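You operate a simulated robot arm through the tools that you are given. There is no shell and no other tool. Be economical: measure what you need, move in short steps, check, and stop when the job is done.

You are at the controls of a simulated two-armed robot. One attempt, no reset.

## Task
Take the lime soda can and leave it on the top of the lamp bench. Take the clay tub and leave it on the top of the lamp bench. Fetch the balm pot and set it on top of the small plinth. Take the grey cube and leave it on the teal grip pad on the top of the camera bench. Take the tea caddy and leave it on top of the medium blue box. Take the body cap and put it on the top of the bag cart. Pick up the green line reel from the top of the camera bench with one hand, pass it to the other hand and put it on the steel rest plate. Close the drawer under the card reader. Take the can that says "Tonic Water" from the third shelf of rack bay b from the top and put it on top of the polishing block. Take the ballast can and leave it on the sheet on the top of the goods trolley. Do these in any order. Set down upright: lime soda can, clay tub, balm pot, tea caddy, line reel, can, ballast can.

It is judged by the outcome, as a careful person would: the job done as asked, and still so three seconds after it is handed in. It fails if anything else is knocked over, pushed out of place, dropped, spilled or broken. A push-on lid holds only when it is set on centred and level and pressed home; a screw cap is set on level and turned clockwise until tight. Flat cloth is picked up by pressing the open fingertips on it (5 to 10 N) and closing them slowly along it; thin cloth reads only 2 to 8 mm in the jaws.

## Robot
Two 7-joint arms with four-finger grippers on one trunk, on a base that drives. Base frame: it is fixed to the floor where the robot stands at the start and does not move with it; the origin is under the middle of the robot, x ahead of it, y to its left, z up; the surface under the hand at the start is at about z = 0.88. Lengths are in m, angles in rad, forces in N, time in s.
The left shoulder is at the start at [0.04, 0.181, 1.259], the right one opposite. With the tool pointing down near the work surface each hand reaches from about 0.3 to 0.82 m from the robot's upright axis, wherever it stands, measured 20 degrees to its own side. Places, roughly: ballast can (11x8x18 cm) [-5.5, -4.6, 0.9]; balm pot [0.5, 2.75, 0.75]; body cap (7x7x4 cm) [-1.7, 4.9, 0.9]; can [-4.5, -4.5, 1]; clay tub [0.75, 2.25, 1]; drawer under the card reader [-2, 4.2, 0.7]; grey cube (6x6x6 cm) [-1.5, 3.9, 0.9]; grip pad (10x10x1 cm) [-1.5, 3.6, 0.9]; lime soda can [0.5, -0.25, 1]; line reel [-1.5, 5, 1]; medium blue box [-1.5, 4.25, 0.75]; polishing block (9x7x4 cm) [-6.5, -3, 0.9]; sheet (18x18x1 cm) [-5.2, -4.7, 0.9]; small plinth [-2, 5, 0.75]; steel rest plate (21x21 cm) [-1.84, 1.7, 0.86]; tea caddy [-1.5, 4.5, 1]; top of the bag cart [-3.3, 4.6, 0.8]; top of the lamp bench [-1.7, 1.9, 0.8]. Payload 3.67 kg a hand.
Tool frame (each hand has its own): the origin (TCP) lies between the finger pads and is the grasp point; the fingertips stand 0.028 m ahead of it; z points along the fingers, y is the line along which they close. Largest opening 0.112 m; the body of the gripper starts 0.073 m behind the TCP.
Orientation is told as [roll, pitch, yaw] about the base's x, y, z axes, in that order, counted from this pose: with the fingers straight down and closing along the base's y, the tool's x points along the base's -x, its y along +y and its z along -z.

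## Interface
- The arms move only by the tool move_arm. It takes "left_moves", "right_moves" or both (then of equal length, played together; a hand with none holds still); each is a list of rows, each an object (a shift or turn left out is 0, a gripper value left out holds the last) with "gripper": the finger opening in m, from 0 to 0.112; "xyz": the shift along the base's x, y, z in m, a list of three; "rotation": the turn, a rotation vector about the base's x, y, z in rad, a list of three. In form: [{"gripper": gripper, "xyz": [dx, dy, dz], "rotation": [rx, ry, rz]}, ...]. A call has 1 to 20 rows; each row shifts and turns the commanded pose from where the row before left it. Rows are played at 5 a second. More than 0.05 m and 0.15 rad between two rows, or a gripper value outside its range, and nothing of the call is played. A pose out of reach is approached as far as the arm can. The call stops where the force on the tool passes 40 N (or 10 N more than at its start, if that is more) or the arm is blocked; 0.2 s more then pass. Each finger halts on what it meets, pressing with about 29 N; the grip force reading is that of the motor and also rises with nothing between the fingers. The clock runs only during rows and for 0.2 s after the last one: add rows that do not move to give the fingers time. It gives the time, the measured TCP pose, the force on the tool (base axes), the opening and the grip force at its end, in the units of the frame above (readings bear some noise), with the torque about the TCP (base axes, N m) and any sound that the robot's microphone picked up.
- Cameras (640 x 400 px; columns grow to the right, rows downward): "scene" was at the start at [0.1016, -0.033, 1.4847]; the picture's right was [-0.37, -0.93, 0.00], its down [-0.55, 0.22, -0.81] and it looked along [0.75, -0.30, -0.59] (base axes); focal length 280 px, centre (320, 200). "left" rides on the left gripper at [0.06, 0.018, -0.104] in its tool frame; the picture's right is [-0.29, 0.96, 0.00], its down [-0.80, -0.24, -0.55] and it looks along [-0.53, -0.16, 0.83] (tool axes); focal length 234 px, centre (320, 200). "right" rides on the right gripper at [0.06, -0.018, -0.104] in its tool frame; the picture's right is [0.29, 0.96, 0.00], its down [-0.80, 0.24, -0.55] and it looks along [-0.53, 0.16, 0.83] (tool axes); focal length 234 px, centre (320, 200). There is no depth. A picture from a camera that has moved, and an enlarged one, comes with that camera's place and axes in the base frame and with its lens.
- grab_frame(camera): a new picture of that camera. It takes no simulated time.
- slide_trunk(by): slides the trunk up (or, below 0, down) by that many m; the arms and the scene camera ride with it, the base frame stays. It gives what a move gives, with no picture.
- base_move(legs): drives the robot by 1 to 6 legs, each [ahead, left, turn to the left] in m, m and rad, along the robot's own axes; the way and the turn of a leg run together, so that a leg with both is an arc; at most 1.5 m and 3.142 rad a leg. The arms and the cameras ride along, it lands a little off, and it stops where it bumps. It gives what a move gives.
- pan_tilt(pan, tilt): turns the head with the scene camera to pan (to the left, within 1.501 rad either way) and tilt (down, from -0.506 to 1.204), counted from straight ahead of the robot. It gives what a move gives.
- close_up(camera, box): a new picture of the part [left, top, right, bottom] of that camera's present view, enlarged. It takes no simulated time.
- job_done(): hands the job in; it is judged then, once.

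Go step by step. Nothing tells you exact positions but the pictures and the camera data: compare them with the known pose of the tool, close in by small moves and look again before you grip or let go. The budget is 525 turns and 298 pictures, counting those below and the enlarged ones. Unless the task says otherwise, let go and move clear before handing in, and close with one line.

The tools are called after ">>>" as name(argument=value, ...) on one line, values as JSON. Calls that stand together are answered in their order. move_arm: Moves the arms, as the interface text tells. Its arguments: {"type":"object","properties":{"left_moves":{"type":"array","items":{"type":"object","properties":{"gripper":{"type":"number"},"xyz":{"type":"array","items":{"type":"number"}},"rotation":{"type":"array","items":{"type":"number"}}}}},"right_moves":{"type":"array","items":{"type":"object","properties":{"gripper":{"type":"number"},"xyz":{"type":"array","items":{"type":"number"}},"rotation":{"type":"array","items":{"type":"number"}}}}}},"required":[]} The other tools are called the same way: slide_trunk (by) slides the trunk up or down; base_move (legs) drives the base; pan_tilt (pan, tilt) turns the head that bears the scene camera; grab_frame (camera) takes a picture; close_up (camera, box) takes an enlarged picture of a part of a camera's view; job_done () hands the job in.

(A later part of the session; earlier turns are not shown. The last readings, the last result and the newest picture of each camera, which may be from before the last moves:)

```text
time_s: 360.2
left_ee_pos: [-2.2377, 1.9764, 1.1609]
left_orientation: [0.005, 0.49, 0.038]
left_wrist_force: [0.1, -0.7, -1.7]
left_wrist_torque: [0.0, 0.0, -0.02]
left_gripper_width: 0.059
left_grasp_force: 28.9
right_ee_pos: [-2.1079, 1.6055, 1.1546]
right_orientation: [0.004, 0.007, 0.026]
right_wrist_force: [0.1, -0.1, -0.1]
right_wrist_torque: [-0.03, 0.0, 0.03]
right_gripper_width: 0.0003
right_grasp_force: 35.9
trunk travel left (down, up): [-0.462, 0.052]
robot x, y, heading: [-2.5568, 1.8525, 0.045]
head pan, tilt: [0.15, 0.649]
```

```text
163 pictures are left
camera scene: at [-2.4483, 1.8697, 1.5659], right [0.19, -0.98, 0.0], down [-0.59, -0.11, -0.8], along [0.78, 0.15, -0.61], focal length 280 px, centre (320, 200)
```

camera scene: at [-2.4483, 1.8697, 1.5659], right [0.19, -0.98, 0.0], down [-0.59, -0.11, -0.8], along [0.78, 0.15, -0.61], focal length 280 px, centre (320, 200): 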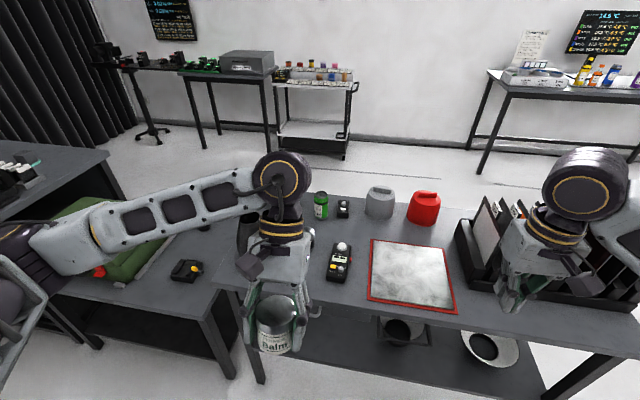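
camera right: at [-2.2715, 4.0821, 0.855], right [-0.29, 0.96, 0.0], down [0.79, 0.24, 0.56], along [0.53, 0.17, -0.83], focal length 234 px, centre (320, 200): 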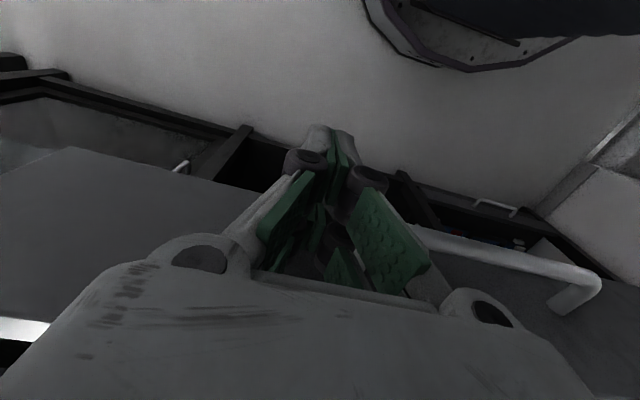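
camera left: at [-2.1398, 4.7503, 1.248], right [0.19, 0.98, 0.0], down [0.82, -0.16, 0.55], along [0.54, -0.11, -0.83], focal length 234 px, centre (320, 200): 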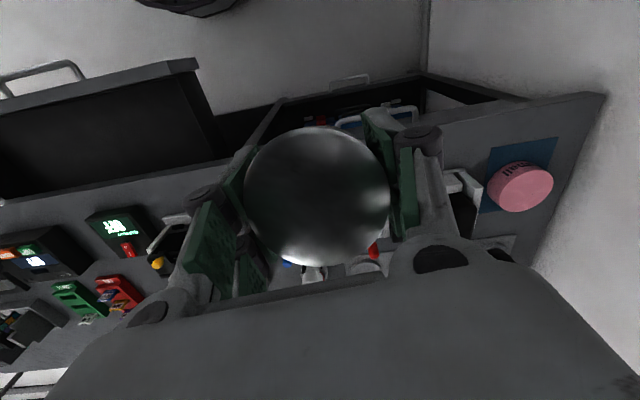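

The steel plate is at (-1.858, 1.695). I shift right and slightly forward, then bring the left hand over the plate's near part.

>>> base_move(legs=[[0, -0.3, -0.04], [0.08, 0, 0]])

>>> move_arm(left_moves=[{"xyz": [0.045, 0, 0]}, {"xyz": [0.045, 0, 0]}, {"xyz": [0.045, 0, 0]}, {"xyz": [0.045, 0, 0]}, {"xyz": [0.045, 0.0, 0]}, {}])

>>> grab_frame(camera="scene")

```text
time_s: 363.0
left_ee_pos: [-2.1514, 1.661, 1.1623]
left_orientation: [0.006, 0.489, -0.004]
left_wrist_force: [0.3, 0.3, -2.3]
left_wrist_torque: [-0.01, -0.02, 0.01]
left_gripper_width: 0.0588
left_grasp_force: 29.0
right_ee_pos: [-2.0358, 1.2848, 1.1559]
right_orientation: [0.004, 0.005, -0.011]
right_wrist_force: [-0.3, 1.0, 0.4]
right_wrist_torque: [0.02, -0.04, 0.02]
right_gripper_width: 0.0
right_grasp_force: 35.3
trunk travel left (down, up): [-0.462, 0.052]
robot x, y, heading: [-2.468, 1.5519, -0.01]
head pan, tilt: [0.15, 0.649]
```

```text
time_s: 364.4
left_ee_pos: [-1.9224, 1.6647, 1.1628]
left_orientation: [0.005, 0.491, -0.004]
left_wrist_force: [-0.4, 0.4, -2.0]
left_wrist_torque: [0.0, -0.01, 0.0]
left_gripper_width: 0.0587
left_grasp_force: 29.0
right_ee_pos: [-2.0338, 1.2851, 1.1547]
right_orientation: [0.004, 0.005, -0.013]
right_wrist_force: [0.4, 0.7, 0.3]
right_wrist_torque: [-0.04, 0.03, 0.02]
right_gripper_width: 0.0
right_grasp_force: 36.2
trunk travel left (down, up): [-0.462, 0.052]
robot x, y, heading: [-2.4682, 1.5503, -0.005]
head pan, tilt: [0.15, 0.649]
```

```text
162 pictures are left
camera scene: at [-2.3629, 1.5626, 1.5659], right [0.15, -0.99, 0.0], down [-0.6, -0.09, -0.8], along [0.79, 0.12, -0.6], focal length 280 px, centre (320, 200)
```

scene: 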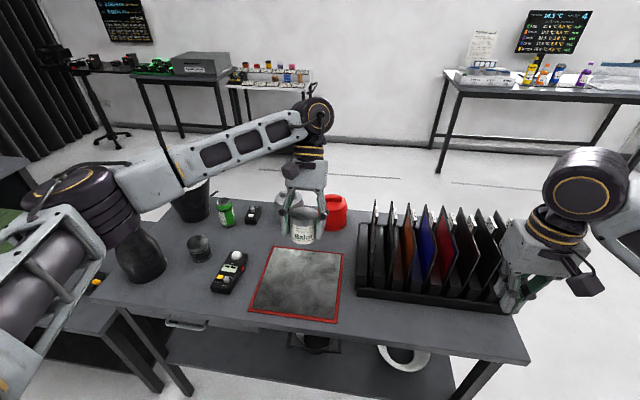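

I lower the pot onto the plate in stages.

>>> move_arm(left_moves=[{"xyz": [0.03, 0.015, -0.03]}, {"xyz": [0.02, 0.015, -0.03]}, {"xyz": [0, 0, -0.045]}, {"xyz": [0, 0, -0.045]}, {"xyz": [0, 0, -0.03]}, {"xyz": [0, 0, -0.03]}, {}])

>>> grab_frame(camera="scene")

```text
time_s: 366.0
left_ee_pos: [-1.8723, 1.6896, 0.9515]
left_orientation: [0.005, 0.49, -0.003]
left_wrist_force: [0.6, 0.0, -1.2]
left_wrist_torque: [0.02, -0.03, 0.0]
left_gripper_width: 0.0587
left_grasp_force: 29.1
right_ee_pos: [-2.0328, 1.2852, 1.1547]
right_orientation: [0.004, 0.006, -0.011]
right_wrist_force: [-0.3, -0.1, -0.3]
right_wrist_torque: [-0.04, 0.03, -0.04]
right_gripper_width: 0.0001
right_grasp_force: 35.8
trunk travel left (down, up): [-0.462, 0.052]
robot x, y, heading: [-2.4687, 1.5513, -0.005]
head pan, tilt: [0.15, 0.649]
```

```text
161 pictures are left
camera scene: at [-2.3626, 1.5621, 1.566], right [0.15, -0.99, 0.0], down [-0.6, -0.09, -0.8], along [0.79, 0.12, -0.6], focal length 280 px, centre (320, 200)
```

scene: 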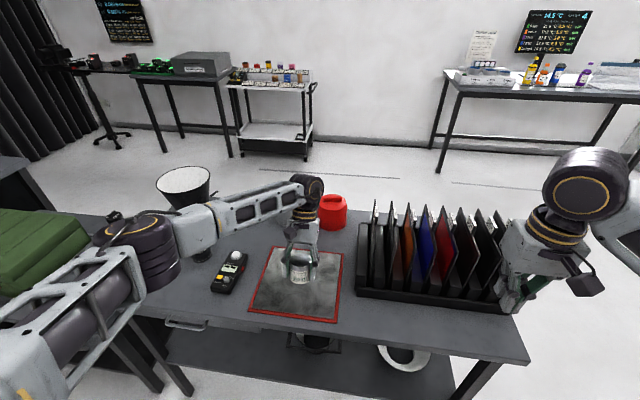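

>>> move_arm(left_moves=[{"xyz": [0, 0, -0.015]}, {"xyz": [0, 0, -0.006]}, {"xyz": [0, 0, -0.005]}, {"xyz": [0, 0, -0.004]}, {"xyz": [0, 0, -0.004]}, {}])

>>> close_up(camera="scene", box=[230, 160, 370, 330])

```text
time_s: 367.4
left_ee_pos: [-1.8728, 1.6911, 0.9175]
left_orientation: [0.007, 0.491, -0.005]
left_wrist_force: [-1.0, 0.3, -1.2]
left_wrist_torque: [-0.02, 0.0, 0.02]
left_gripper_width: 0.0588
left_grasp_force: 28.4
right_ee_pos: [-2.0343, 1.285, 1.1559]
right_orientation: [0.003, 0.007, -0.012]
right_wrist_force: [0.9, -0.2, 0.0]
right_wrist_torque: [0.06, -0.01, 0.02]
right_gripper_width: 0.0001
right_grasp_force: 35.7
trunk travel left (down, up): [-0.462, 0.052]
robot x, y, heading: [-2.4711, 1.55, -0.004]
head pan, tilt: [0.15, 0.649]
```

```text
2.35 times, centred on (300, 245) of scene
camera zoom: at [-2.3628, 1.5621, 1.566], right [0.15, -0.99, 0.0], down [-0.6, -0.09, -0.8], along [0.79, 0.12, -0.6], focal length 660 px, centre (367, 94)
```

zoom: 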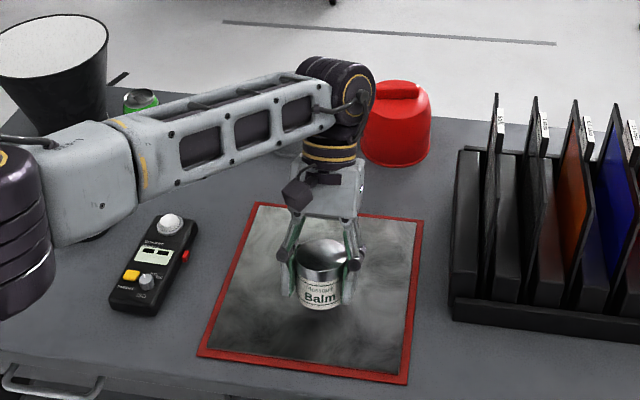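

>>> move_arm(left_moves=[{"xyz": [0, 0, -0.005]}, {"xyz": [0, 0, -0.004]}, {"xyz": [0, 0, -0.004]}, {"xyz": [0, 0, -0.003]}, {}])

>>> close_up(camera="scene", box=[260, 220, 350, 310])

```text
time_s: 368.6
left_ee_pos: [-1.8731, 1.6916, 0.9015]
left_orientation: [0.006, 0.492, -0.004]
left_wrist_force: [1.0, 0.5, -1.3]
left_wrist_torque: [-0.01, 0.03, 0.02]
left_gripper_width: 0.0588
left_grasp_force: 29.2
right_ee_pos: [-2.0333, 1.2846, 1.1536]
right_orientation: [0.003, 0.007, -0.012]
right_wrist_force: [-0.3, 0.3, 0.2]
right_wrist_torque: [0.03, 0.03, 0.01]
right_gripper_width: 0.0
right_grasp_force: 35.5
trunk travel left (down, up): [-0.462, 0.052]
robot x, y, heading: [-2.4673, 1.5499, -0.002]
head pan, tilt: [0.15, 0.649]
```

```text
4.44 times, centred on (305, 265) of scene
camera zoom: at [-2.3627, 1.5621, 1.566], right [0.15, -0.99, 0.0], down [-0.6, -0.09, -0.8], along [0.79, 0.12, -0.6], focal length 1246 px, centre (387, -89)
```

zoom: 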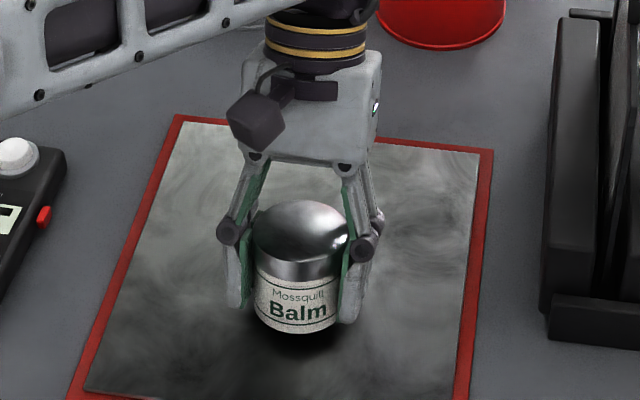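

>>> move_arm(left_moves=[{"xyz": [0, 0, -0.003]}, {"xyz": [0, 0, -0.003]}, {"xyz": [0, 0, -0.003]}, {}])

```text
time_s: 369.6
left_ee_pos: [-1.875, 1.6926, 0.8936]
left_orientation: [0.005, 0.49, -0.004]
left_wrist_force: [-0.8, 0.4, 19.2]
left_wrist_torque: [-0.09, -0.45, -0.01]
left_gripper_width: 0.0593
left_grasp_force: 28.8
right_ee_pos: [-2.0371, 1.2838, 1.1559]
right_orientation: [0.002, 0.006, -0.012]
right_wrist_force: [0.0, -0.3, 0.5]
right_wrist_torque: [0.03, 0.01, -0.01]
right_gripper_width: 0.0
right_grasp_force: 35.4
trunk travel left (down, up): [-0.462, 0.052]
robot x, y, heading: [-2.4674, 1.5492, -0.006]
head pan, tilt: [0.15, 0.649]
```

Contact. I release, rise, level the hand, and come straight down again.

>>> move_arm(left_moves=[{"xyz": [0, 0, 0.002]}, {"gripper": 0.07}, {"gripper": 0.09}, {}, {"xyz": [0, 0, 0.03]}, {"xyz": [0, 0, 0.045]}, {"xyz": [0, 0, 0.045]}, {"xyz": [0, 0, 0.03], "rotation": [0, -0.1225, 0]}, {"rotation": [0, -0.1225, 0]}, {"rotation": [0, -0.1225, 0]}, {"rotation": [0, -0.1225, 0]}, {}])

>>> grab_frame(camera="left")

>>> close_up(camera="scene", box=[230, 160, 370, 330])

```text
time_s: 372.2
left_ee_pos: [-1.8729, 1.69, 1.0434]
left_orientation: [0.007, 0.001, -0.005]
left_wrist_force: [0.3, -0.5, 0.1]
left_wrist_torque: [-0.02, -0.02, 0.02]
left_gripper_width: 0.0901
left_grasp_force: 0.1
right_ee_pos: [-2.0323, 1.2844, 1.1543]
right_orientation: [0.002, 0.007, -0.014]
right_wrist_force: [0.3, 0.0, -0.1]
right_wrist_torque: [-0.02, 0.04, -0.01]
right_gripper_width: 0.0002
right_grasp_force: 36.3
trunk travel left (down, up): [-0.462, 0.052]
robot x, y, heading: [-2.4691, 1.5481, -0.006]
head pan, tilt: [0.15, 0.649]
```

```text
158 pictures are left
camera left: at [-1.9348, 1.7082, 1.1465], right [0.29, 0.96, 0.01], down [0.8, -0.25, 0.55], along [0.53, -0.16, -0.83], focal length 234 px, centre (320, 200)
```

left: 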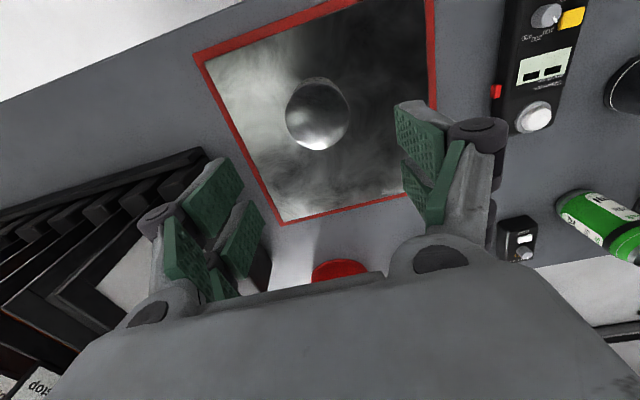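

```text
2.35 times, centred on (300, 245) of scene
camera zoom: at [-2.3623, 1.5618, 1.5659], right [0.15, -0.99, 0.0], down [-0.6, -0.09, -0.8], along [0.79, 0.12, -0.61], focal length 660 px, centre (367, 94)
```

zoom: 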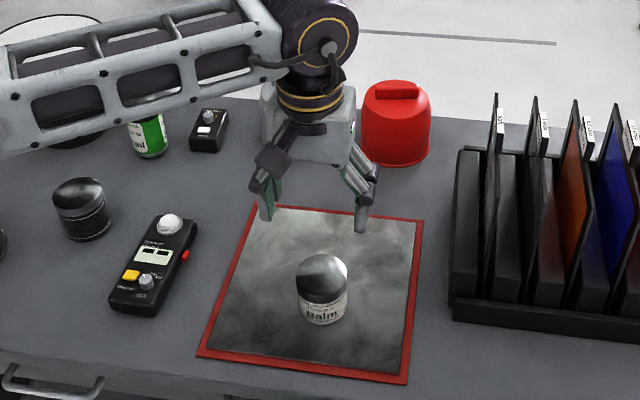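

Pot stands upright at about (-1.888, 1.69). I descend level and regrip.

>>> move_arm(left_moves=[{"xyz": [-0.014, 0.001, -0.03]}, {"xyz": [0, 0, -0.045]}, {"xyz": [0, 0, -0.045]}, {"xyz": [0, 0, -0.018]}, {}])

>>> grab_frame(camera="left")

```text
time_s: 373.4
left_ee_pos: [-1.8877, 1.6941, 0.9049]
left_orientation: [0.007, 0.001, -0.003]
left_wrist_force: [-0.2, -0.1, 0.0]
left_wrist_torque: [-0.02, 0.04, 0.0]
left_gripper_width: 0.0898
left_grasp_force: 0.1
right_ee_pos: [-2.0325, 1.2848, 1.1554]
right_orientation: [0.003, 0.008, -0.013]
right_wrist_force: [1.0, -0.6, 0.5]
right_wrist_torque: [-0.01, -0.02, 0.04]
right_gripper_width: 0.0
right_grasp_force: 35.4
trunk travel left (down, up): [-0.462, 0.052]
robot x, y, heading: [-2.4733, 1.5522, -0.01]
head pan, tilt: [0.15, 0.649]
```

```text
156 pictures are left
camera left: at [-1.949, 1.7111, 1.0078], right [0.29, 0.96, 0.01], down [0.8, -0.25, 0.55], along [0.53, -0.16, -0.83], focal length 234 px, centre (320, 200)
```

left: 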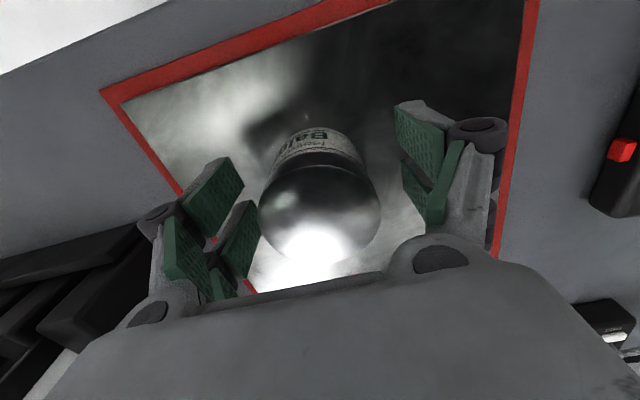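

>>> move_arm(left_moves=[{"xyz": [0, -0.002, 0], "gripper": 0.075}, {"gripper": 0.06}, {"gripper": 0.045}, {}, {}, {"xyz": [0, 0, 0.02]}, {"xyz": [0, 0, 0.04]}, {"xyz": [0, 0, 0.045]}, {"xyz": [0, 0, 0.045]}, {"xyz": [0, 0, 0.045]}, {"xyz": [-0.04, 0, 0.03]}, {"xyz": [-0.045, 0, 0]}, {"xyz": [-0.045, 0, 0]}, {"xyz": [-0.045, 0, 0]}, {}])

>>> grab_frame(camera="left")

```text
time_s: 376.6
left_ee_pos: [-2.0624, 1.6891, 1.1314]
left_orientation: [0.009, 0.001, -0.003]
left_wrist_force: [-0.5, 0.0, -2.3]
left_wrist_torque: [-0.01, 0.01, 0.01]
left_gripper_width: 0.0592
left_grasp_force: 28.7
right_ee_pos: [-2.0334, 1.285, 1.1544]
right_orientation: [0.004, 0.008, -0.012]
right_wrist_force: [0.3, 0.4, -0.1]
right_wrist_torque: [0.02, -0.01, 0.01]
right_gripper_width: 0.0001
right_grasp_force: 35.7
trunk travel left (down, up): [-0.462, 0.052]
robot x, y, heading: [-2.4681, 1.5521, -0.004]
head pan, tilt: [0.15, 0.649]
```

```text
155 pictures are left
camera left: at [-2.124, 1.7075, 1.234], right [0.29, 0.96, 0.01], down [0.8, -0.25, 0.55], along [0.53, -0.15, -0.83], focal length 234 px, centre (320, 200)
```

left: 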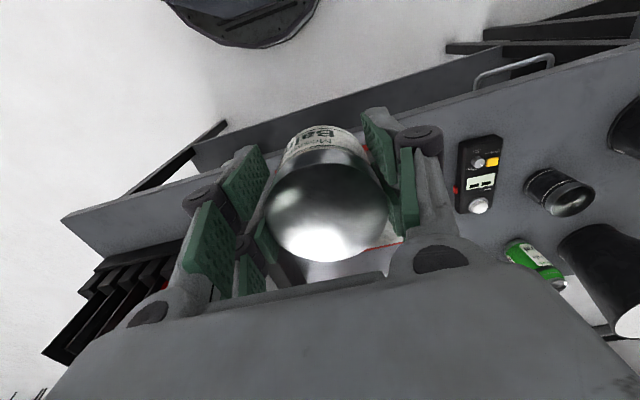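

Regripped upright. I back off and return to behind the camera bench.

>>> base_move(legs=[[-0.1, 0, 0], [0, 1.45, 0], [0, 1.35, 0]])

>>> pan_tilt(pan=0.6, tilt=0.6)

>>> grab_frame(camera="scene")

```text
time_s: 391.4
left_ee_pos: [-2.1564, 4.5034, 1.1309]
left_orientation: [0.006, 0.001, -0.001]
left_wrist_force: [0.1, 0.0, -1.4]
left_wrist_torque: [0.02, 0.01, 0.02]
left_gripper_width: 0.0589
left_grasp_force: 29.1
right_ee_pos: [-2.1264, 4.0969, 1.1541]
right_orientation: [0.004, 0.005, -0.011]
right_wrist_force: [-0.2, -0.3, -0.6]
right_wrist_torque: [-0.01, -0.01, 0.04]
right_gripper_width: 0.0
right_grasp_force: 36.1
trunk travel left (down, up): [-0.462, 0.052]
robot x, y, heading: [-2.5623, 4.3657, -0.003]
head pan, tilt: [0.15, 0.649]
```

```text
time_s: 392.3
left_ee_pos: [-2.1571, 4.5026, 1.1304]
left_orientation: [0.008, 0.003, -0.002]
left_wrist_force: [-0.1, 0.9, -1.1]
left_wrist_torque: [0.0, 0.01, 0.01]
left_gripper_width: 0.059
left_grasp_force: 28.3
right_ee_pos: [-2.1251, 4.0986, 1.1546]
right_orientation: [0.004, 0.006, -0.01]
right_wrist_force: [0.1, -0.5, 0.6]
right_wrist_torque: [-0.01, -0.02, -0.02]
right_gripper_width: 0.0
right_grasp_force: 35.4
trunk travel left (down, up): [-0.462, 0.052]
robot x, y, heading: [-2.5619, 4.3658, 0.001]
head pan, tilt: [0.6, 0.6]
```

```text
154 pictures are left
camera scene: at [-2.4691, 4.4116, 1.5702], right [0.56, -0.83, 0.0], down [-0.47, -0.32, -0.82], along [0.68, 0.46, -0.57], focal length 280 px, centre (320, 200)
```

scene: 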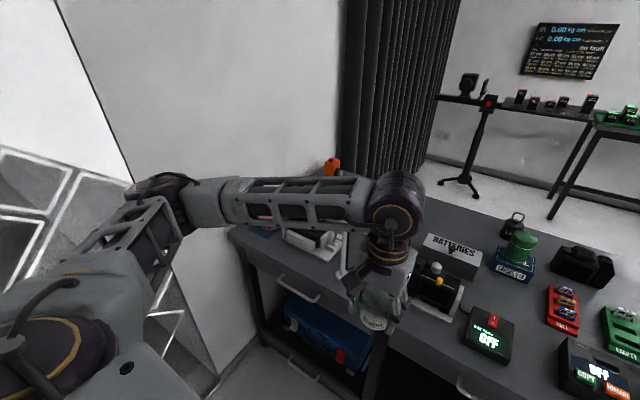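

I slide in a little and turn left 0.3 rad so the left arm can reach out straight to the plinth.

>>> base_move(legs=[[0.05, 0.1, 0.0], [0, 0, 0.3]])

>>> grab_frame(camera="scene")

```text
time_s: 394.6
left_ee_pos: [-2.1672, 4.7172, 1.1299]
left_orientation: [0.008, 0.001, 0.298]
left_wrist_force: [-0.9, 0.7, -1.8]
left_wrist_torque: [0.02, -0.01, 0.02]
left_gripper_width: 0.0592
left_grasp_force: 29.1
right_ee_pos: [-2.0179, 4.3384, 1.155]
right_orientation: [0.003, 0.009, 0.292]
right_wrist_force: [0.1, -0.2, -0.4]
right_wrist_torque: [0.02, 0.0, -0.01]
right_gripper_width: 0.0
right_grasp_force: 36.0
trunk travel left (down, up): [-0.462, 0.052]
robot x, y, heading: [-2.5155, 4.4623, 0.299]
head pan, tilt: [0.6, 0.6]
```

```text
153 pictures are left
camera scene: at [-2.4389, 4.5355, 1.5703], right [0.78, -0.62, 0.0], down [-0.35, -0.44, -0.83], along [0.51, 0.65, -0.56], focal length 280 px, centre (320, 200)
```

scene: 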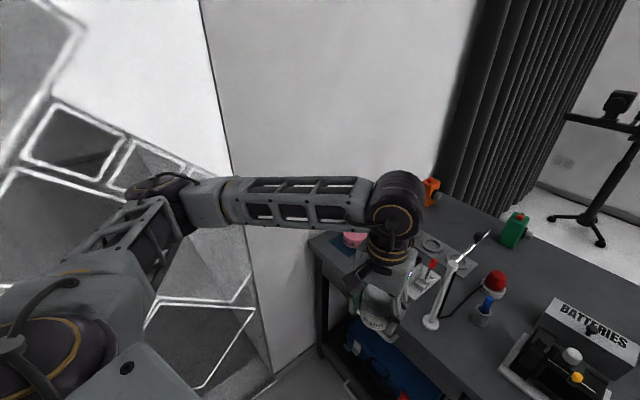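

>>> move_arm(left_moves=[{"xyz": [0.0267, 0.0343, 0.01]}, {"xyz": [0.0267, 0.0343, 0.01]}, {"xyz": [0.0267, 0.0343, 0]}, {"xyz": [0.0267, 0.0343, 0]}, {"xyz": [0.0267, 0.0343, 0]}, {"xyz": [0.0267, 0.0343, 0]}, {}])

>>> grab_frame(camera="scene")

>>> grab_frame(camera="left")

```text
time_s: 396.1
left_ee_pos: [-2.0073, 4.9219, 1.1511]
left_orientation: [0.007, 0.003, 0.301]
left_wrist_force: [-0.3, 0.0, -1.3]
left_wrist_torque: [0.02, 0.02, -0.03]
left_gripper_width: 0.0591
left_grasp_force: 29.4
right_ee_pos: [-2.0185, 4.3399, 1.1539]
right_orientation: [0.002, 0.007, 0.291]
right_wrist_force: [-1.1, -1.1, 0.3]
right_wrist_torque: [-0.01, -0.01, 0.01]
right_gripper_width: 0.0
right_grasp_force: 35.9
trunk travel left (down, up): [-0.462, 0.052]
robot x, y, heading: [-2.5156, 4.4631, 0.302]
head pan, tilt: [0.6, 0.6]
```

```text
152 pictures are left
camera scene: at [-2.4388, 4.5366, 1.5703], right [0.78, -0.62, 0.0], down [-0.35, -0.44, -0.83], along [0.51, 0.65, -0.56], focal length 280 px, centre (320, 200)
```

scene: 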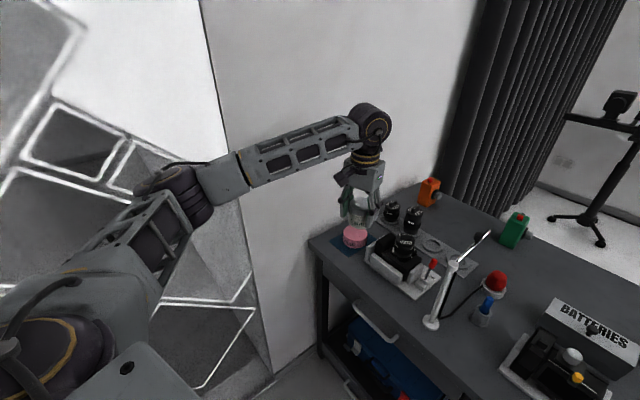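

```text
151 pictures are left
camera left: at [-2.0707, 4.9214, 1.2544], right [-0.01, 1.0, 0.01], down [0.83, 0.0, 0.55], along [0.55, 0.01, -0.83], focal length 234 px, centre (320, 200)
```

left: 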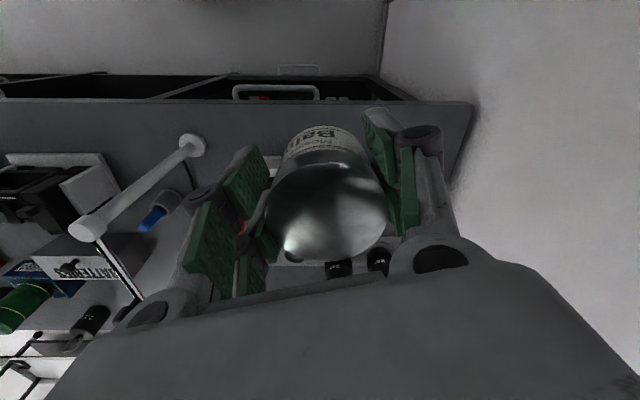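

>>> close_up(camera="scene", box=[310, 180, 420, 280])

```text
4.00 times, centred on (365, 230) of scene
camera zoom: at [-2.4388, 4.5366, 1.5703], right [0.78, -0.62, 0.0], down [-0.35, -0.44, -0.83], along [0.51, 0.65, -0.56], focal length 1122 px, centre (140, 80)
```

zoom: 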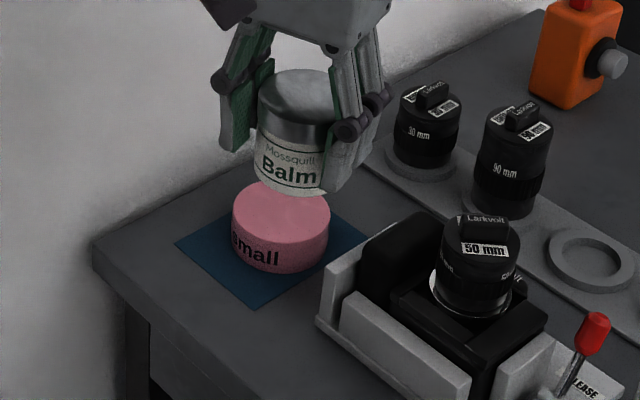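

Plinth centre ≈ (-1.863, 5.063), top z≈0.895. I extend the arm further so the elbow comes in before edging the base closer.

>>> move_arm(left_moves=[{"xyz": [0.025, 0.027, 0]}, {"xyz": [0.025, 0.027, 0]}, {"xyz": [0.025, 0.027, 0]}, {"xyz": [0.022, 0.027, 0]}, {}])

>>> slide_trunk(by=-0.08)

>>> grab_frame(camera="scene")

```text
time_s: 397.4
left_ee_pos: [-1.9101, 5.0312, 1.1525]
left_orientation: [0.007, -0.001, 0.301]
left_wrist_force: [0.3, -0.6, -2.0]
left_wrist_torque: [-0.02, 0.01, 0.02]
left_gripper_width: 0.059
left_grasp_force: 29.3
right_ee_pos: [-2.0181, 4.3398, 1.1558]
right_orientation: [0.004, 0.007, 0.293]
right_wrist_force: [0.0, 0.5, -0.2]
right_wrist_torque: [-0.02, -0.01, 0.02]
right_gripper_width: 0.0
right_grasp_force: 35.3
trunk travel left (down, up): [-0.462, 0.052]
robot x, y, heading: [-2.5185, 4.4592, 0.305]
head pan, tilt: [0.6, 0.6]
```

```text
time_s: 398.5
left_ee_pos: [-1.9096, 5.0304, 1.0705]
left_orientation: [0.006, 0.0, 0.299]
left_wrist_force: [1.1, 0.2, -2.2]
left_wrist_torque: [-0.01, 0.01, 0.01]
left_gripper_width: 0.0592
left_grasp_force: 28.7
right_ee_pos: [-2.0178, 4.3399, 1.073]
right_orientation: [0.003, 0.008, 0.293]
right_wrist_force: [-0.1, 0.2, 0.6]
right_wrist_torque: [0.0, -0.04, -0.01]
right_gripper_width: 0.0
right_grasp_force: 35.5
trunk travel left (down, up): [-0.382, 0.132]
robot x, y, heading: [-2.5144, 4.4571, 0.297]
head pan, tilt: [0.6, 0.6]
```

```text
149 pictures are left
camera scene: at [-2.4387, 4.537, 1.489], right [0.78, -0.62, 0.0], down [-0.35, -0.44, -0.82], along [0.51, 0.65, -0.57], focal length 280 px, centre (320, 200)
```

scene: 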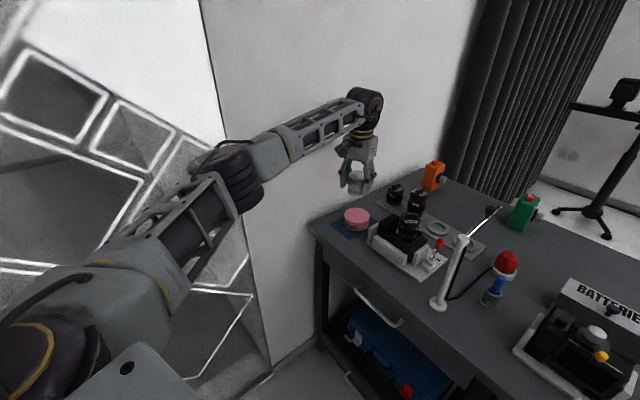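

>>> base_move(legs=[[0.04, 0.01, 0]])

>>> move_arm(left_moves=[{"xyz": [0.008, 0.01, 0]}, {}])

>>> close_up(camera="scene", box=[310, 150, 420, 250])

>>> grab_frame(camera="left")

```text
time_s: 399.4
left_ee_pos: [-1.8782, 5.0512, 1.0732]
left_orientation: [0.01, -0.004, 0.299]
left_wrist_force: [-0.4, -0.1, -0.3]
left_wrist_torque: [0.04, 0.0, 0.0]
left_gripper_width: 0.0591
left_grasp_force: 29.1
right_ee_pos: [-1.9864, 4.3573, 1.0756]
right_orientation: [0.003, 0.004, 0.292]
right_wrist_force: [-0.4, -0.4, 0.1]
right_wrist_torque: [0.02, -0.07, 0.01]
right_gripper_width: 0.0
right_grasp_force: 35.6
trunk travel left (down, up): [-0.382, 0.132]
robot x, y, heading: [-2.4772, 4.4837, 0.302]
head pan, tilt: [0.6, 0.6]
```

```text
time_s: 400.0
left_ee_pos: [-1.8671, 5.063, 1.0699]
left_orientation: [0.008, 0.002, 0.3]
left_wrist_force: [0.4, -0.9, -1.1]
left_wrist_torque: [0.04, 0.05, 0.04]
left_gripper_width: 0.0592
left_grasp_force: 28.9
right_ee_pos: [-1.9838, 4.359, 1.0747]
right_orientation: [0.002, 0.006, 0.291]
right_wrist_force: [-0.9, 0.0, -0.2]
right_wrist_torque: [0.03, -0.01, -0.01]
right_gripper_width: 0.0003
right_grasp_force: 35.2
trunk travel left (down, up): [-0.382, 0.132]
robot x, y, heading: [-2.4777, 4.4809, 0.298]
head pan, tilt: [0.6, 0.6]
```

```text
4.00 times, centred on (365, 200) of scene
camera zoom: at [-2.4047, 4.5572, 1.4892], right [0.78, -0.62, 0.0], down [-0.35, -0.44, -0.83], along [0.51, 0.65, -0.56], focal length 1122 px, centre (140, 200)
```

zoom: 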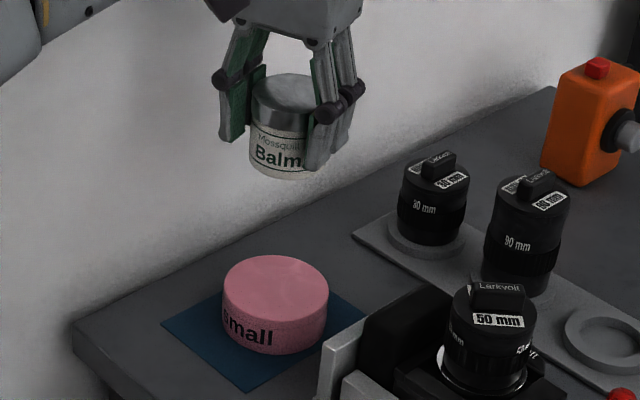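

```text
147 pictures are left
camera left: at [-1.9314, 5.0603, 1.1739], right [-0.01, 1.0, 0.01], down [0.83, 0.0, 0.55], along [0.55, 0.01, -0.83], focal length 234 px, centre (320, 200)
```

left: 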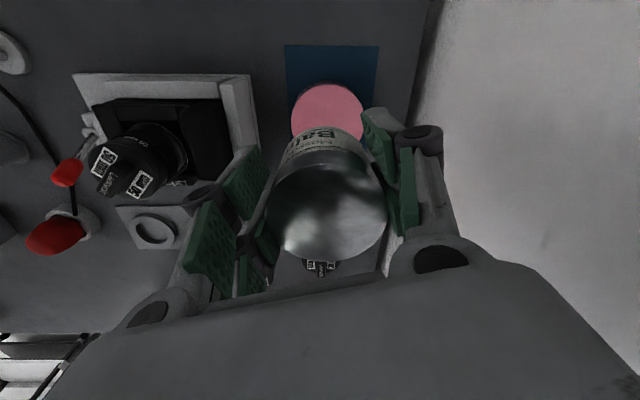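

Well aligned over the plinth. I lower in stages.

>>> move_arm(left_moves=[{"xyz": [0.004, 0.003, -0.04]}, {"xyz": [0, 0, -0.04]}, {"xyz": [0, 0, -0.02]}, {}])

>>> close_up(camera="scene", box=[310, 150, 420, 250])

>>> grab_frame(camera="left")

```text
time_s: 401.0
left_ee_pos: [-1.8629, 5.0674, 0.9704]
left_orientation: [0.007, 0.0, 0.3]
left_wrist_force: [-0.5, -1.3, -1.7]
left_wrist_torque: [0.0, 0.01, 0.0]
left_gripper_width: 0.0591
left_grasp_force: 29.3
right_ee_pos: [-1.9841, 4.3591, 1.0732]
right_orientation: [0.004, 0.007, 0.292]
right_wrist_force: [-0.4, -0.4, -0.2]
right_wrist_torque: [0.0, 0.03, 0.01]
right_gripper_width: 0.0
right_grasp_force: 35.8
trunk travel left (down, up): [-0.382, 0.132]
robot x, y, heading: [-2.4782, 4.4779, 0.299]
head pan, tilt: [0.6, 0.6]
```

```text
4.00 times, centred on (365, 200) of scene
camera zoom: at [-2.4041, 4.5575, 1.4892], right [0.78, -0.62, 0.0], down [-0.35, -0.44, -0.83], along [0.51, 0.65, -0.57], focal length 1122 px, centre (140, 200)
```

zoom: 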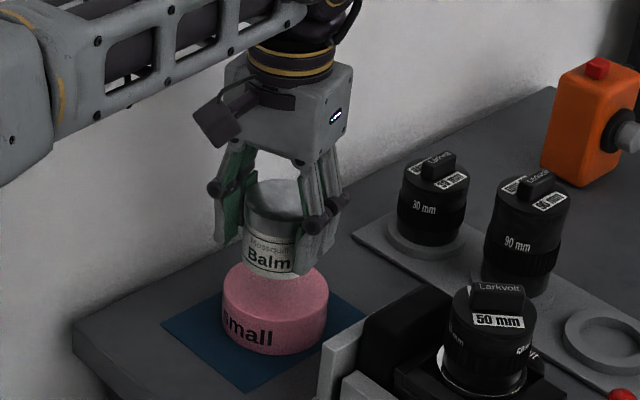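

```text
145 pictures are left
camera left: at [-1.9273, 5.0649, 1.0733], right [-0.01, 1.0, 0.01], down [0.83, 0.0, 0.55], along [0.55, 0.01, -0.83], focal length 234 px, centre (320, 200)
```

left: 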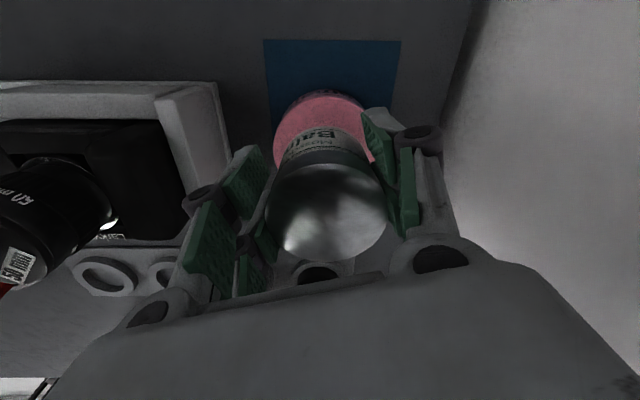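

>>> move_arm(left_moves=[{"xyz": [0.005, -0.004, -0.01]}, {"xyz": [0, 0, -0.008]}, {"xyz": [0, 0, -0.004]}, {"xyz": [0, 0, -0.004]}, {}])

>>> close_up(camera="scene", box=[310, 150, 420, 250])

```text
time_s: 402.2
left_ee_pos: [-1.859, 5.0603, 0.9443]
left_orientation: [0.007, -0.001, 0.301]
left_wrist_force: [-0.2, -0.4, -1.7]
left_wrist_torque: [-0.01, -0.01, 0.01]
left_gripper_width: 0.059
left_grasp_force: 29.2
right_ee_pos: [-1.9829, 4.3606, 1.0731]
right_orientation: [0.002, 0.007, 0.292]
right_wrist_force: [-0.4, -0.5, -0.2]
right_wrist_torque: [0.0, -0.01, 0.0]
right_gripper_width: 0.0
right_grasp_force: 36.0
trunk travel left (down, up): [-0.382, 0.132]
robot x, y, heading: [-2.479, 4.4833, 0.3]
head pan, tilt: [0.6, 0.6]
```

```text
4.00 times, centred on (365, 200) of scene
camera zoom: at [-2.4039, 4.5579, 1.4891], right [0.78, -0.62, 0.0], down [-0.35, -0.44, -0.82], along [0.51, 0.65, -0.57], focal length 1122 px, centre (140, 200)
```

zoom: 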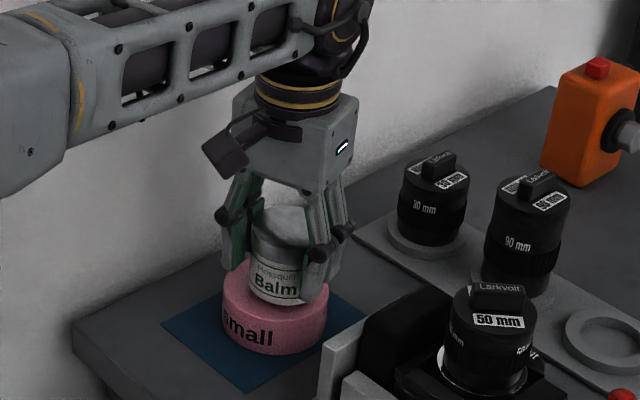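

>>> move_arm(left_moves=[{"xyz": [0, 0, -0.003]}, {"xyz": [0, 0, -0.003]}, {"xyz": [0, 0, -0.003]}, {}])

```text
time_s: 403.2
left_ee_pos: [-1.8597, 5.0604, 0.9382]
left_orientation: [0.008, -0.006, 0.301]
left_wrist_force: [1.3, 3.5, 12.1]
left_wrist_torque: [-0.17, -0.12, 0.03]
left_gripper_width: 0.0592
left_grasp_force: 29.0
right_ee_pos: [-1.986, 4.3596, 1.0746]
right_orientation: [0.004, 0.005, 0.291]
right_wrist_force: [0.4, 1.0, -0.3]
right_wrist_torque: [0.01, 0.01, 0.04]
right_gripper_width: 0.0
right_grasp_force: 35.5
trunk travel left (down, up): [-0.382, 0.132]
robot x, y, heading: [-2.4789, 4.4831, 0.299]
head pan, tilt: [0.6, 0.6]
```

Contact. Check centring from the hand camera before releasing.

>>> grab_frame(camera="left")

>>> close_up(camera="scene", box=[320, 170, 390, 240])

```text
143 pictures are left
camera left: at [-1.9235, 5.0583, 1.0405], right [-0.01, 1.0, 0.01], down [0.83, 0.0, 0.56], along [0.56, 0.01, -0.83], focal length 234 px, centre (320, 200)
```

left: 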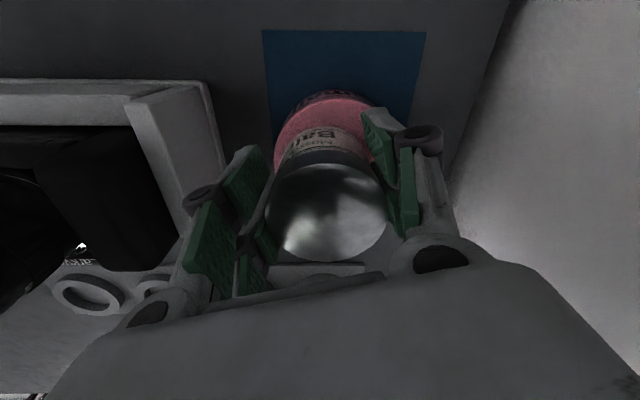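

```text
5.71 times, centred on (355, 205) of scene
camera zoom: at [-2.4052, 4.5568, 1.4893], right [0.78, -0.62, 0.0], down [-0.35, -0.44, -0.83], along [0.51, 0.65, -0.56], focal length 1602 px, centre (120, 171)
```

zoom: 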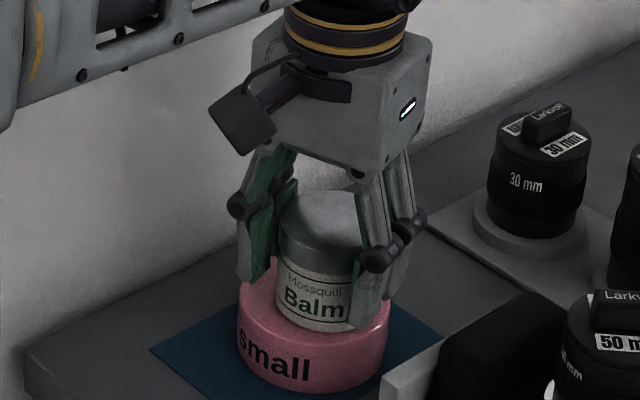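

Centred well. Release and rise.

>>> move_arm(left_moves=[{"xyz": [0, 0, 0.001]}, {"gripper": 0.068}, {"gripper": 0.08}, {}, {"xyz": [0, 0, 0.02]}, {"xyz": [0, 0, 0.04]}, {"xyz": [0, 0, 0.045]}, {"xyz": [0, 0, 0.045]}, {"xyz": [0, 0, 0.03]}, {"xyz": [-0.0267, -0.0343, 0]}, {"xyz": [-0.0267, -0.0343, 0]}, {"xyz": [-0.0267, -0.0343, 0]}, {"xyz": [-0.0267, -0.0343, 0]}, {}])

>>> grab_frame(camera="scene")

```text
time_s: 406.2
left_ee_pos: [-1.9653, 4.9239, 1.1205]
left_orientation: [0.008, 0.002, 0.299]
left_wrist_force: [1.4, 0.3, -0.8]
left_wrist_torque: [0.02, -0.02, -0.02]
left_gripper_width: 0.0801
left_grasp_force: 0.0
right_ee_pos: [-1.9823, 4.3603, 1.0733]
right_orientation: [0.004, 0.007, 0.292]
right_wrist_force: [0.0, 0.0, -0.5]
right_wrist_torque: [-0.04, 0.01, 0.02]
right_gripper_width: 0.0
right_grasp_force: 35.7
trunk travel left (down, up): [-0.382, 0.132]
robot x, y, heading: [-2.4769, 4.4848, 0.3]
head pan, tilt: [0.6, 0.6]
```

```text
141 pictures are left
camera scene: at [-2.4032, 4.5574, 1.4891], right [0.78, -0.62, 0.0], down [-0.35, -0.44, -0.82], along [0.51, 0.65, -0.57], focal length 280 px, centre (320, 200)
```

scene: 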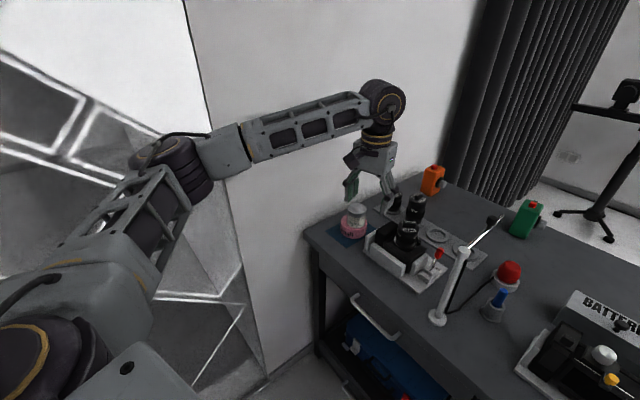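

The pot stands on the plinth. I raise the trunk and back the base away from the wall before folding the arm.

>>> slide_trunk(by=0.1)

>>> base_move(legs=[[-0.1736, -0.1556, 0]])

>>> close_up(camera="scene", box=[300, 130, 500, 300])

```text
time_s: 407.5
left_ee_pos: [-1.9638, 4.9233, 1.2198]
left_orientation: [0.006, 0.003, 0.3]
left_wrist_force: [0.8, 0.2, -0.4]
left_wrist_torque: [0.0, 0.01, 0.03]
left_gripper_width: 0.08
left_grasp_force: 0.1
right_ee_pos: [-1.9847, 4.3596, 1.1749]
right_orientation: [0.001, 0.007, 0.292]
right_wrist_force: [0.4, -0.3, -0.2]
right_wrist_torque: [0.04, 0.0, -0.02]
right_gripper_width: 0.0
right_grasp_force: 35.7
trunk travel left (down, up): [-0.482, 0.032]
robot x, y, heading: [-2.4782, 4.483, 0.299]
head pan, tilt: [0.6, 0.6]
```

```text
time_s: 409.3
left_ee_pos: [-2.0853, 4.7235, 1.2196]
left_orientation: [0.007, 0.002, 0.299]
left_wrist_force: [-0.1, 0.7, -0.1]
left_wrist_torque: [-0.02, 0.05, 0.01]
left_gripper_width: 0.0799
left_grasp_force: 0.1
right_ee_pos: [-2.1055, 4.1597, 1.1746]
right_orientation: [0.001, 0.007, 0.29]
right_wrist_force: [0.6, 0.6, 0.3]
right_wrist_torque: [-0.03, 0.01, 0.02]
right_gripper_width: 0.0
right_grasp_force: 35.5
trunk travel left (down, up): [-0.482, 0.032]
robot x, y, heading: [-2.5992, 4.2838, 0.303]
head pan, tilt: [0.6, 0.6]
```

```text
2.35 times, centred on (400, 215) of scene
camera zoom: at [-2.525, 4.3587, 1.5901], right [0.78, -0.62, 0.0], down [-0.35, -0.44, -0.82], along [0.51, 0.65, -0.57], focal length 660 px, centre (132, 165)
```

zoom: 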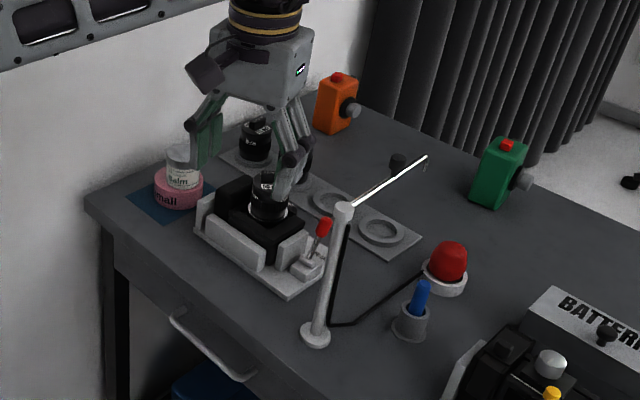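

Everything there is fine. Next is the green reel on the bench's front side; I fold the left hand and drive around.

>>> move_arm(left_moves=[{"xyz": [-0.04, -0.012, 0]}, {"xyz": [-0.04, -0.012, 0]}, {"xyz": [-0.04, -0.012, 0]}, {"xyz": [-0.04, -0.012, 0]}, {"xyz": [-0.04, -0.012, 0], "gripper": 0.1}, {}])

>>> base_move(legs=[[0, 0, -0.3], [0, -1.5, 0], [0, -1.5, 0], [0, -0.9, 0]])

>>> base_move(legs=[[1.5, 0, 0], [0.55, 0, 0], [0, 1.4, 0], [0, 1.4, 0], [0, 0.9, 0]])

```text
time_s: 410.7
left_ee_pos: [-2.2864, 4.663, 1.2204]
left_orientation: [0.007, 0.002, 0.299]
left_wrist_force: [0.2, 1.0, -0.7]
left_wrist_torque: [-0.02, 0.02, 0.01]
left_gripper_width: 0.1
left_grasp_force: 0.0
right_ee_pos: [-2.1054, 4.1583, 1.1753]
right_orientation: [0.001, 0.006, 0.288]
right_wrist_force: [0.1, 0.5, -0.4]
right_wrist_torque: [0.01, 0.01, -0.02]
right_gripper_width: 0.0
right_grasp_force: 35.9
trunk travel left (down, up): [-0.482, 0.032]
robot x, y, heading: [-2.6018, 4.2823, 0.302]
head pan, tilt: [0.6, 0.6]
```

```text
time_s: 431.2
left_ee_pos: [-2.1275, 0.6509, 1.2204]
left_orientation: [0.007, 0.002, 0.029]
left_wrist_force: [-0.7, -0.1, -0.2]
left_wrist_torque: [-0.01, -0.04, 0.0]
left_gripper_width: 0.0999
left_grasp_force: 0.1
right_ee_pos: [-2.089, 0.1159, 1.1763]
right_orientation: [0.002, 0.005, 0.019]
right_wrist_force: [-1.0, -0.7, -0.1]
right_wrist_torque: [0.0, 0.0, 0.02]
right_gripper_width: 0.0
right_grasp_force: 35.2
trunk travel left (down, up): [-0.482, 0.032]
robot x, y, heading: [-2.5319, 0.368, 0.033]
head pan, tilt: [0.6, 0.6]
```

```text
time_s: 459.7
left_ee_pos: [-0.0218, 4.315, 1.2207]
left_orientation: [0.007, 0.0, -0.018]
left_wrist_force: [-0.2, 0.3, -0.7]
left_wrist_torque: [0.05, 0.01, -0.01]
left_gripper_width: 0.1001
left_grasp_force: 0.0
right_ee_pos: [-0.0085, 3.7783, 1.1748]
right_orientation: [0.005, 0.006, -0.029]
right_wrist_force: [0.3, -0.6, 0.2]
right_wrist_torque: [-0.03, -0.05, -0.01]
right_gripper_width: 0.0
right_grasp_force: 36.0
trunk travel left (down, up): [-0.482, 0.032]
robot x, y, heading: [-0.4375, 4.0531, -0.017]
head pan, tilt: [0.6, 0.6]
```

Around front again. I turn to face the bench and approach near the green reel.

>>> base_move(legs=[[0, 0, 1.58], [0, 0, 1.58]])

>>> base_move(legs=[[0.5, 0, 0], [0, -0.25, 0]])

>>> pan_tilt(pan=-0.5, tilt=0.75)

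>>> grab_frame(camera="scene")

```text
time_s: 468.6
left_ee_pos: [-0.8482, 3.7726, 1.2207]
left_orientation: [0.007, 0.002, -3.129]
left_wrist_force: [0.0, -0.4, 0.0]
left_wrist_torque: [0.0, 0.01, 0.01]
left_gripper_width: 0.0998
left_grasp_force: 0.1
right_ee_pos: [-0.8787, 4.3086, 1.1747]
right_orientation: [0.004, 0.008, -3.136]
right_wrist_force: [0.2, 0.5, -0.9]
right_wrist_torque: [-0.01, 0.03, 0.02]
right_gripper_width: 0.0
right_grasp_force: 35.9
trunk travel left (down, up): [-0.482, 0.032]
robot x, y, heading: [-0.4427, 4.0526, -3.128]
head pan, tilt: [0.6, 0.6]
```

```text
time_s: 473.1
left_ee_pos: [-1.3561, 4.0152, 1.221]
left_orientation: [0.007, 0.001, -3.123]
left_wrist_force: [0.9, 0.4, 0.3]
left_wrist_torque: [0.07, -0.04, -0.01]
left_gripper_width: 0.0999
left_grasp_force: 0.0
right_ee_pos: [-1.3898, 4.5507, 1.1748]
right_orientation: [0.002, 0.007, -3.13]
right_wrist_force: [0.4, 0.6, -0.4]
right_wrist_torque: [-0.01, 0.0, -0.01]
right_gripper_width: 0.0001
right_grasp_force: 35.7
trunk travel left (down, up): [-0.482, 0.032]
robot x, y, heading: [-0.9489, 4.2953, -3.126]
head pan, tilt: [0.6, 0.6]
```

```text
time_s: 474.4
left_ee_pos: [-1.3577, 4.0155, 1.2217]
left_orientation: [0.006, 0.003, -3.124]
left_wrist_force: [-0.7, -0.8, -0.8]
left_wrist_torque: [-0.01, 0.02, -0.02]
left_gripper_width: 0.1002
left_grasp_force: 0.2
right_ee_pos: [-1.3899, 4.5513, 1.1746]
right_orientation: [0.004, 0.006, -3.133]
right_wrist_force: [0.9, -0.4, 0.0]
right_wrist_torque: [0.03, 0.0, 0.04]
right_gripper_width: 0.0001
right_grasp_force: 35.0
trunk travel left (down, up): [-0.482, 0.032]
robot x, y, heading: [-0.9484, 4.2987, -3.124]
head pan, tilt: [-0.499, 0.75]
```

```text
139 pictures are left
camera scene: at [-1.0431, 4.333, 1.5774], right [0.46, 0.89, 0.0], down [0.6, -0.32, -0.73], along [-0.65, 0.34, -0.68], focal length 280 px, centre (320, 200)
```

scene: 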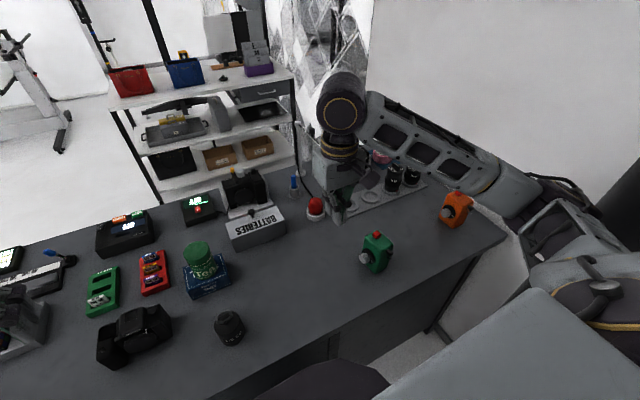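

>>> close_up(camera="scene", box=[340, 210, 420, 290])

>>> grab_frame(camera="right")

```text
5.00 times, centred on (380, 250) of scene
camera zoom: at [-1.0431, 4.333, 1.5774], right [0.46, 0.89, 0.0], down [0.6, -0.32, -0.73], along [-0.65, 0.34, -0.68], focal length 1402 px, centre (20, -50)
```

zoom: 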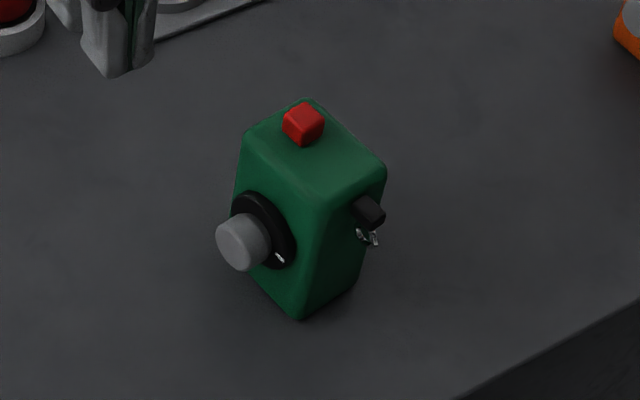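

```text
137 pictures are left
camera right: at [-1.3316, 4.5706, 1.2793], right [0.3, -0.96, 0.01], down [-0.8, -0.24, 0.55], along [-0.52, -0.17, -0.84], focal length 234 px, centre (320, 200)
```

right: 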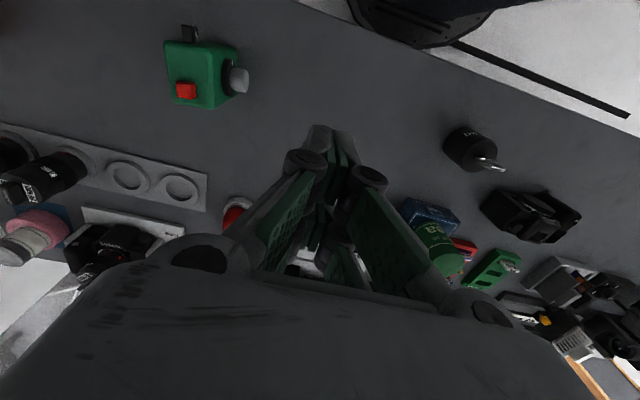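

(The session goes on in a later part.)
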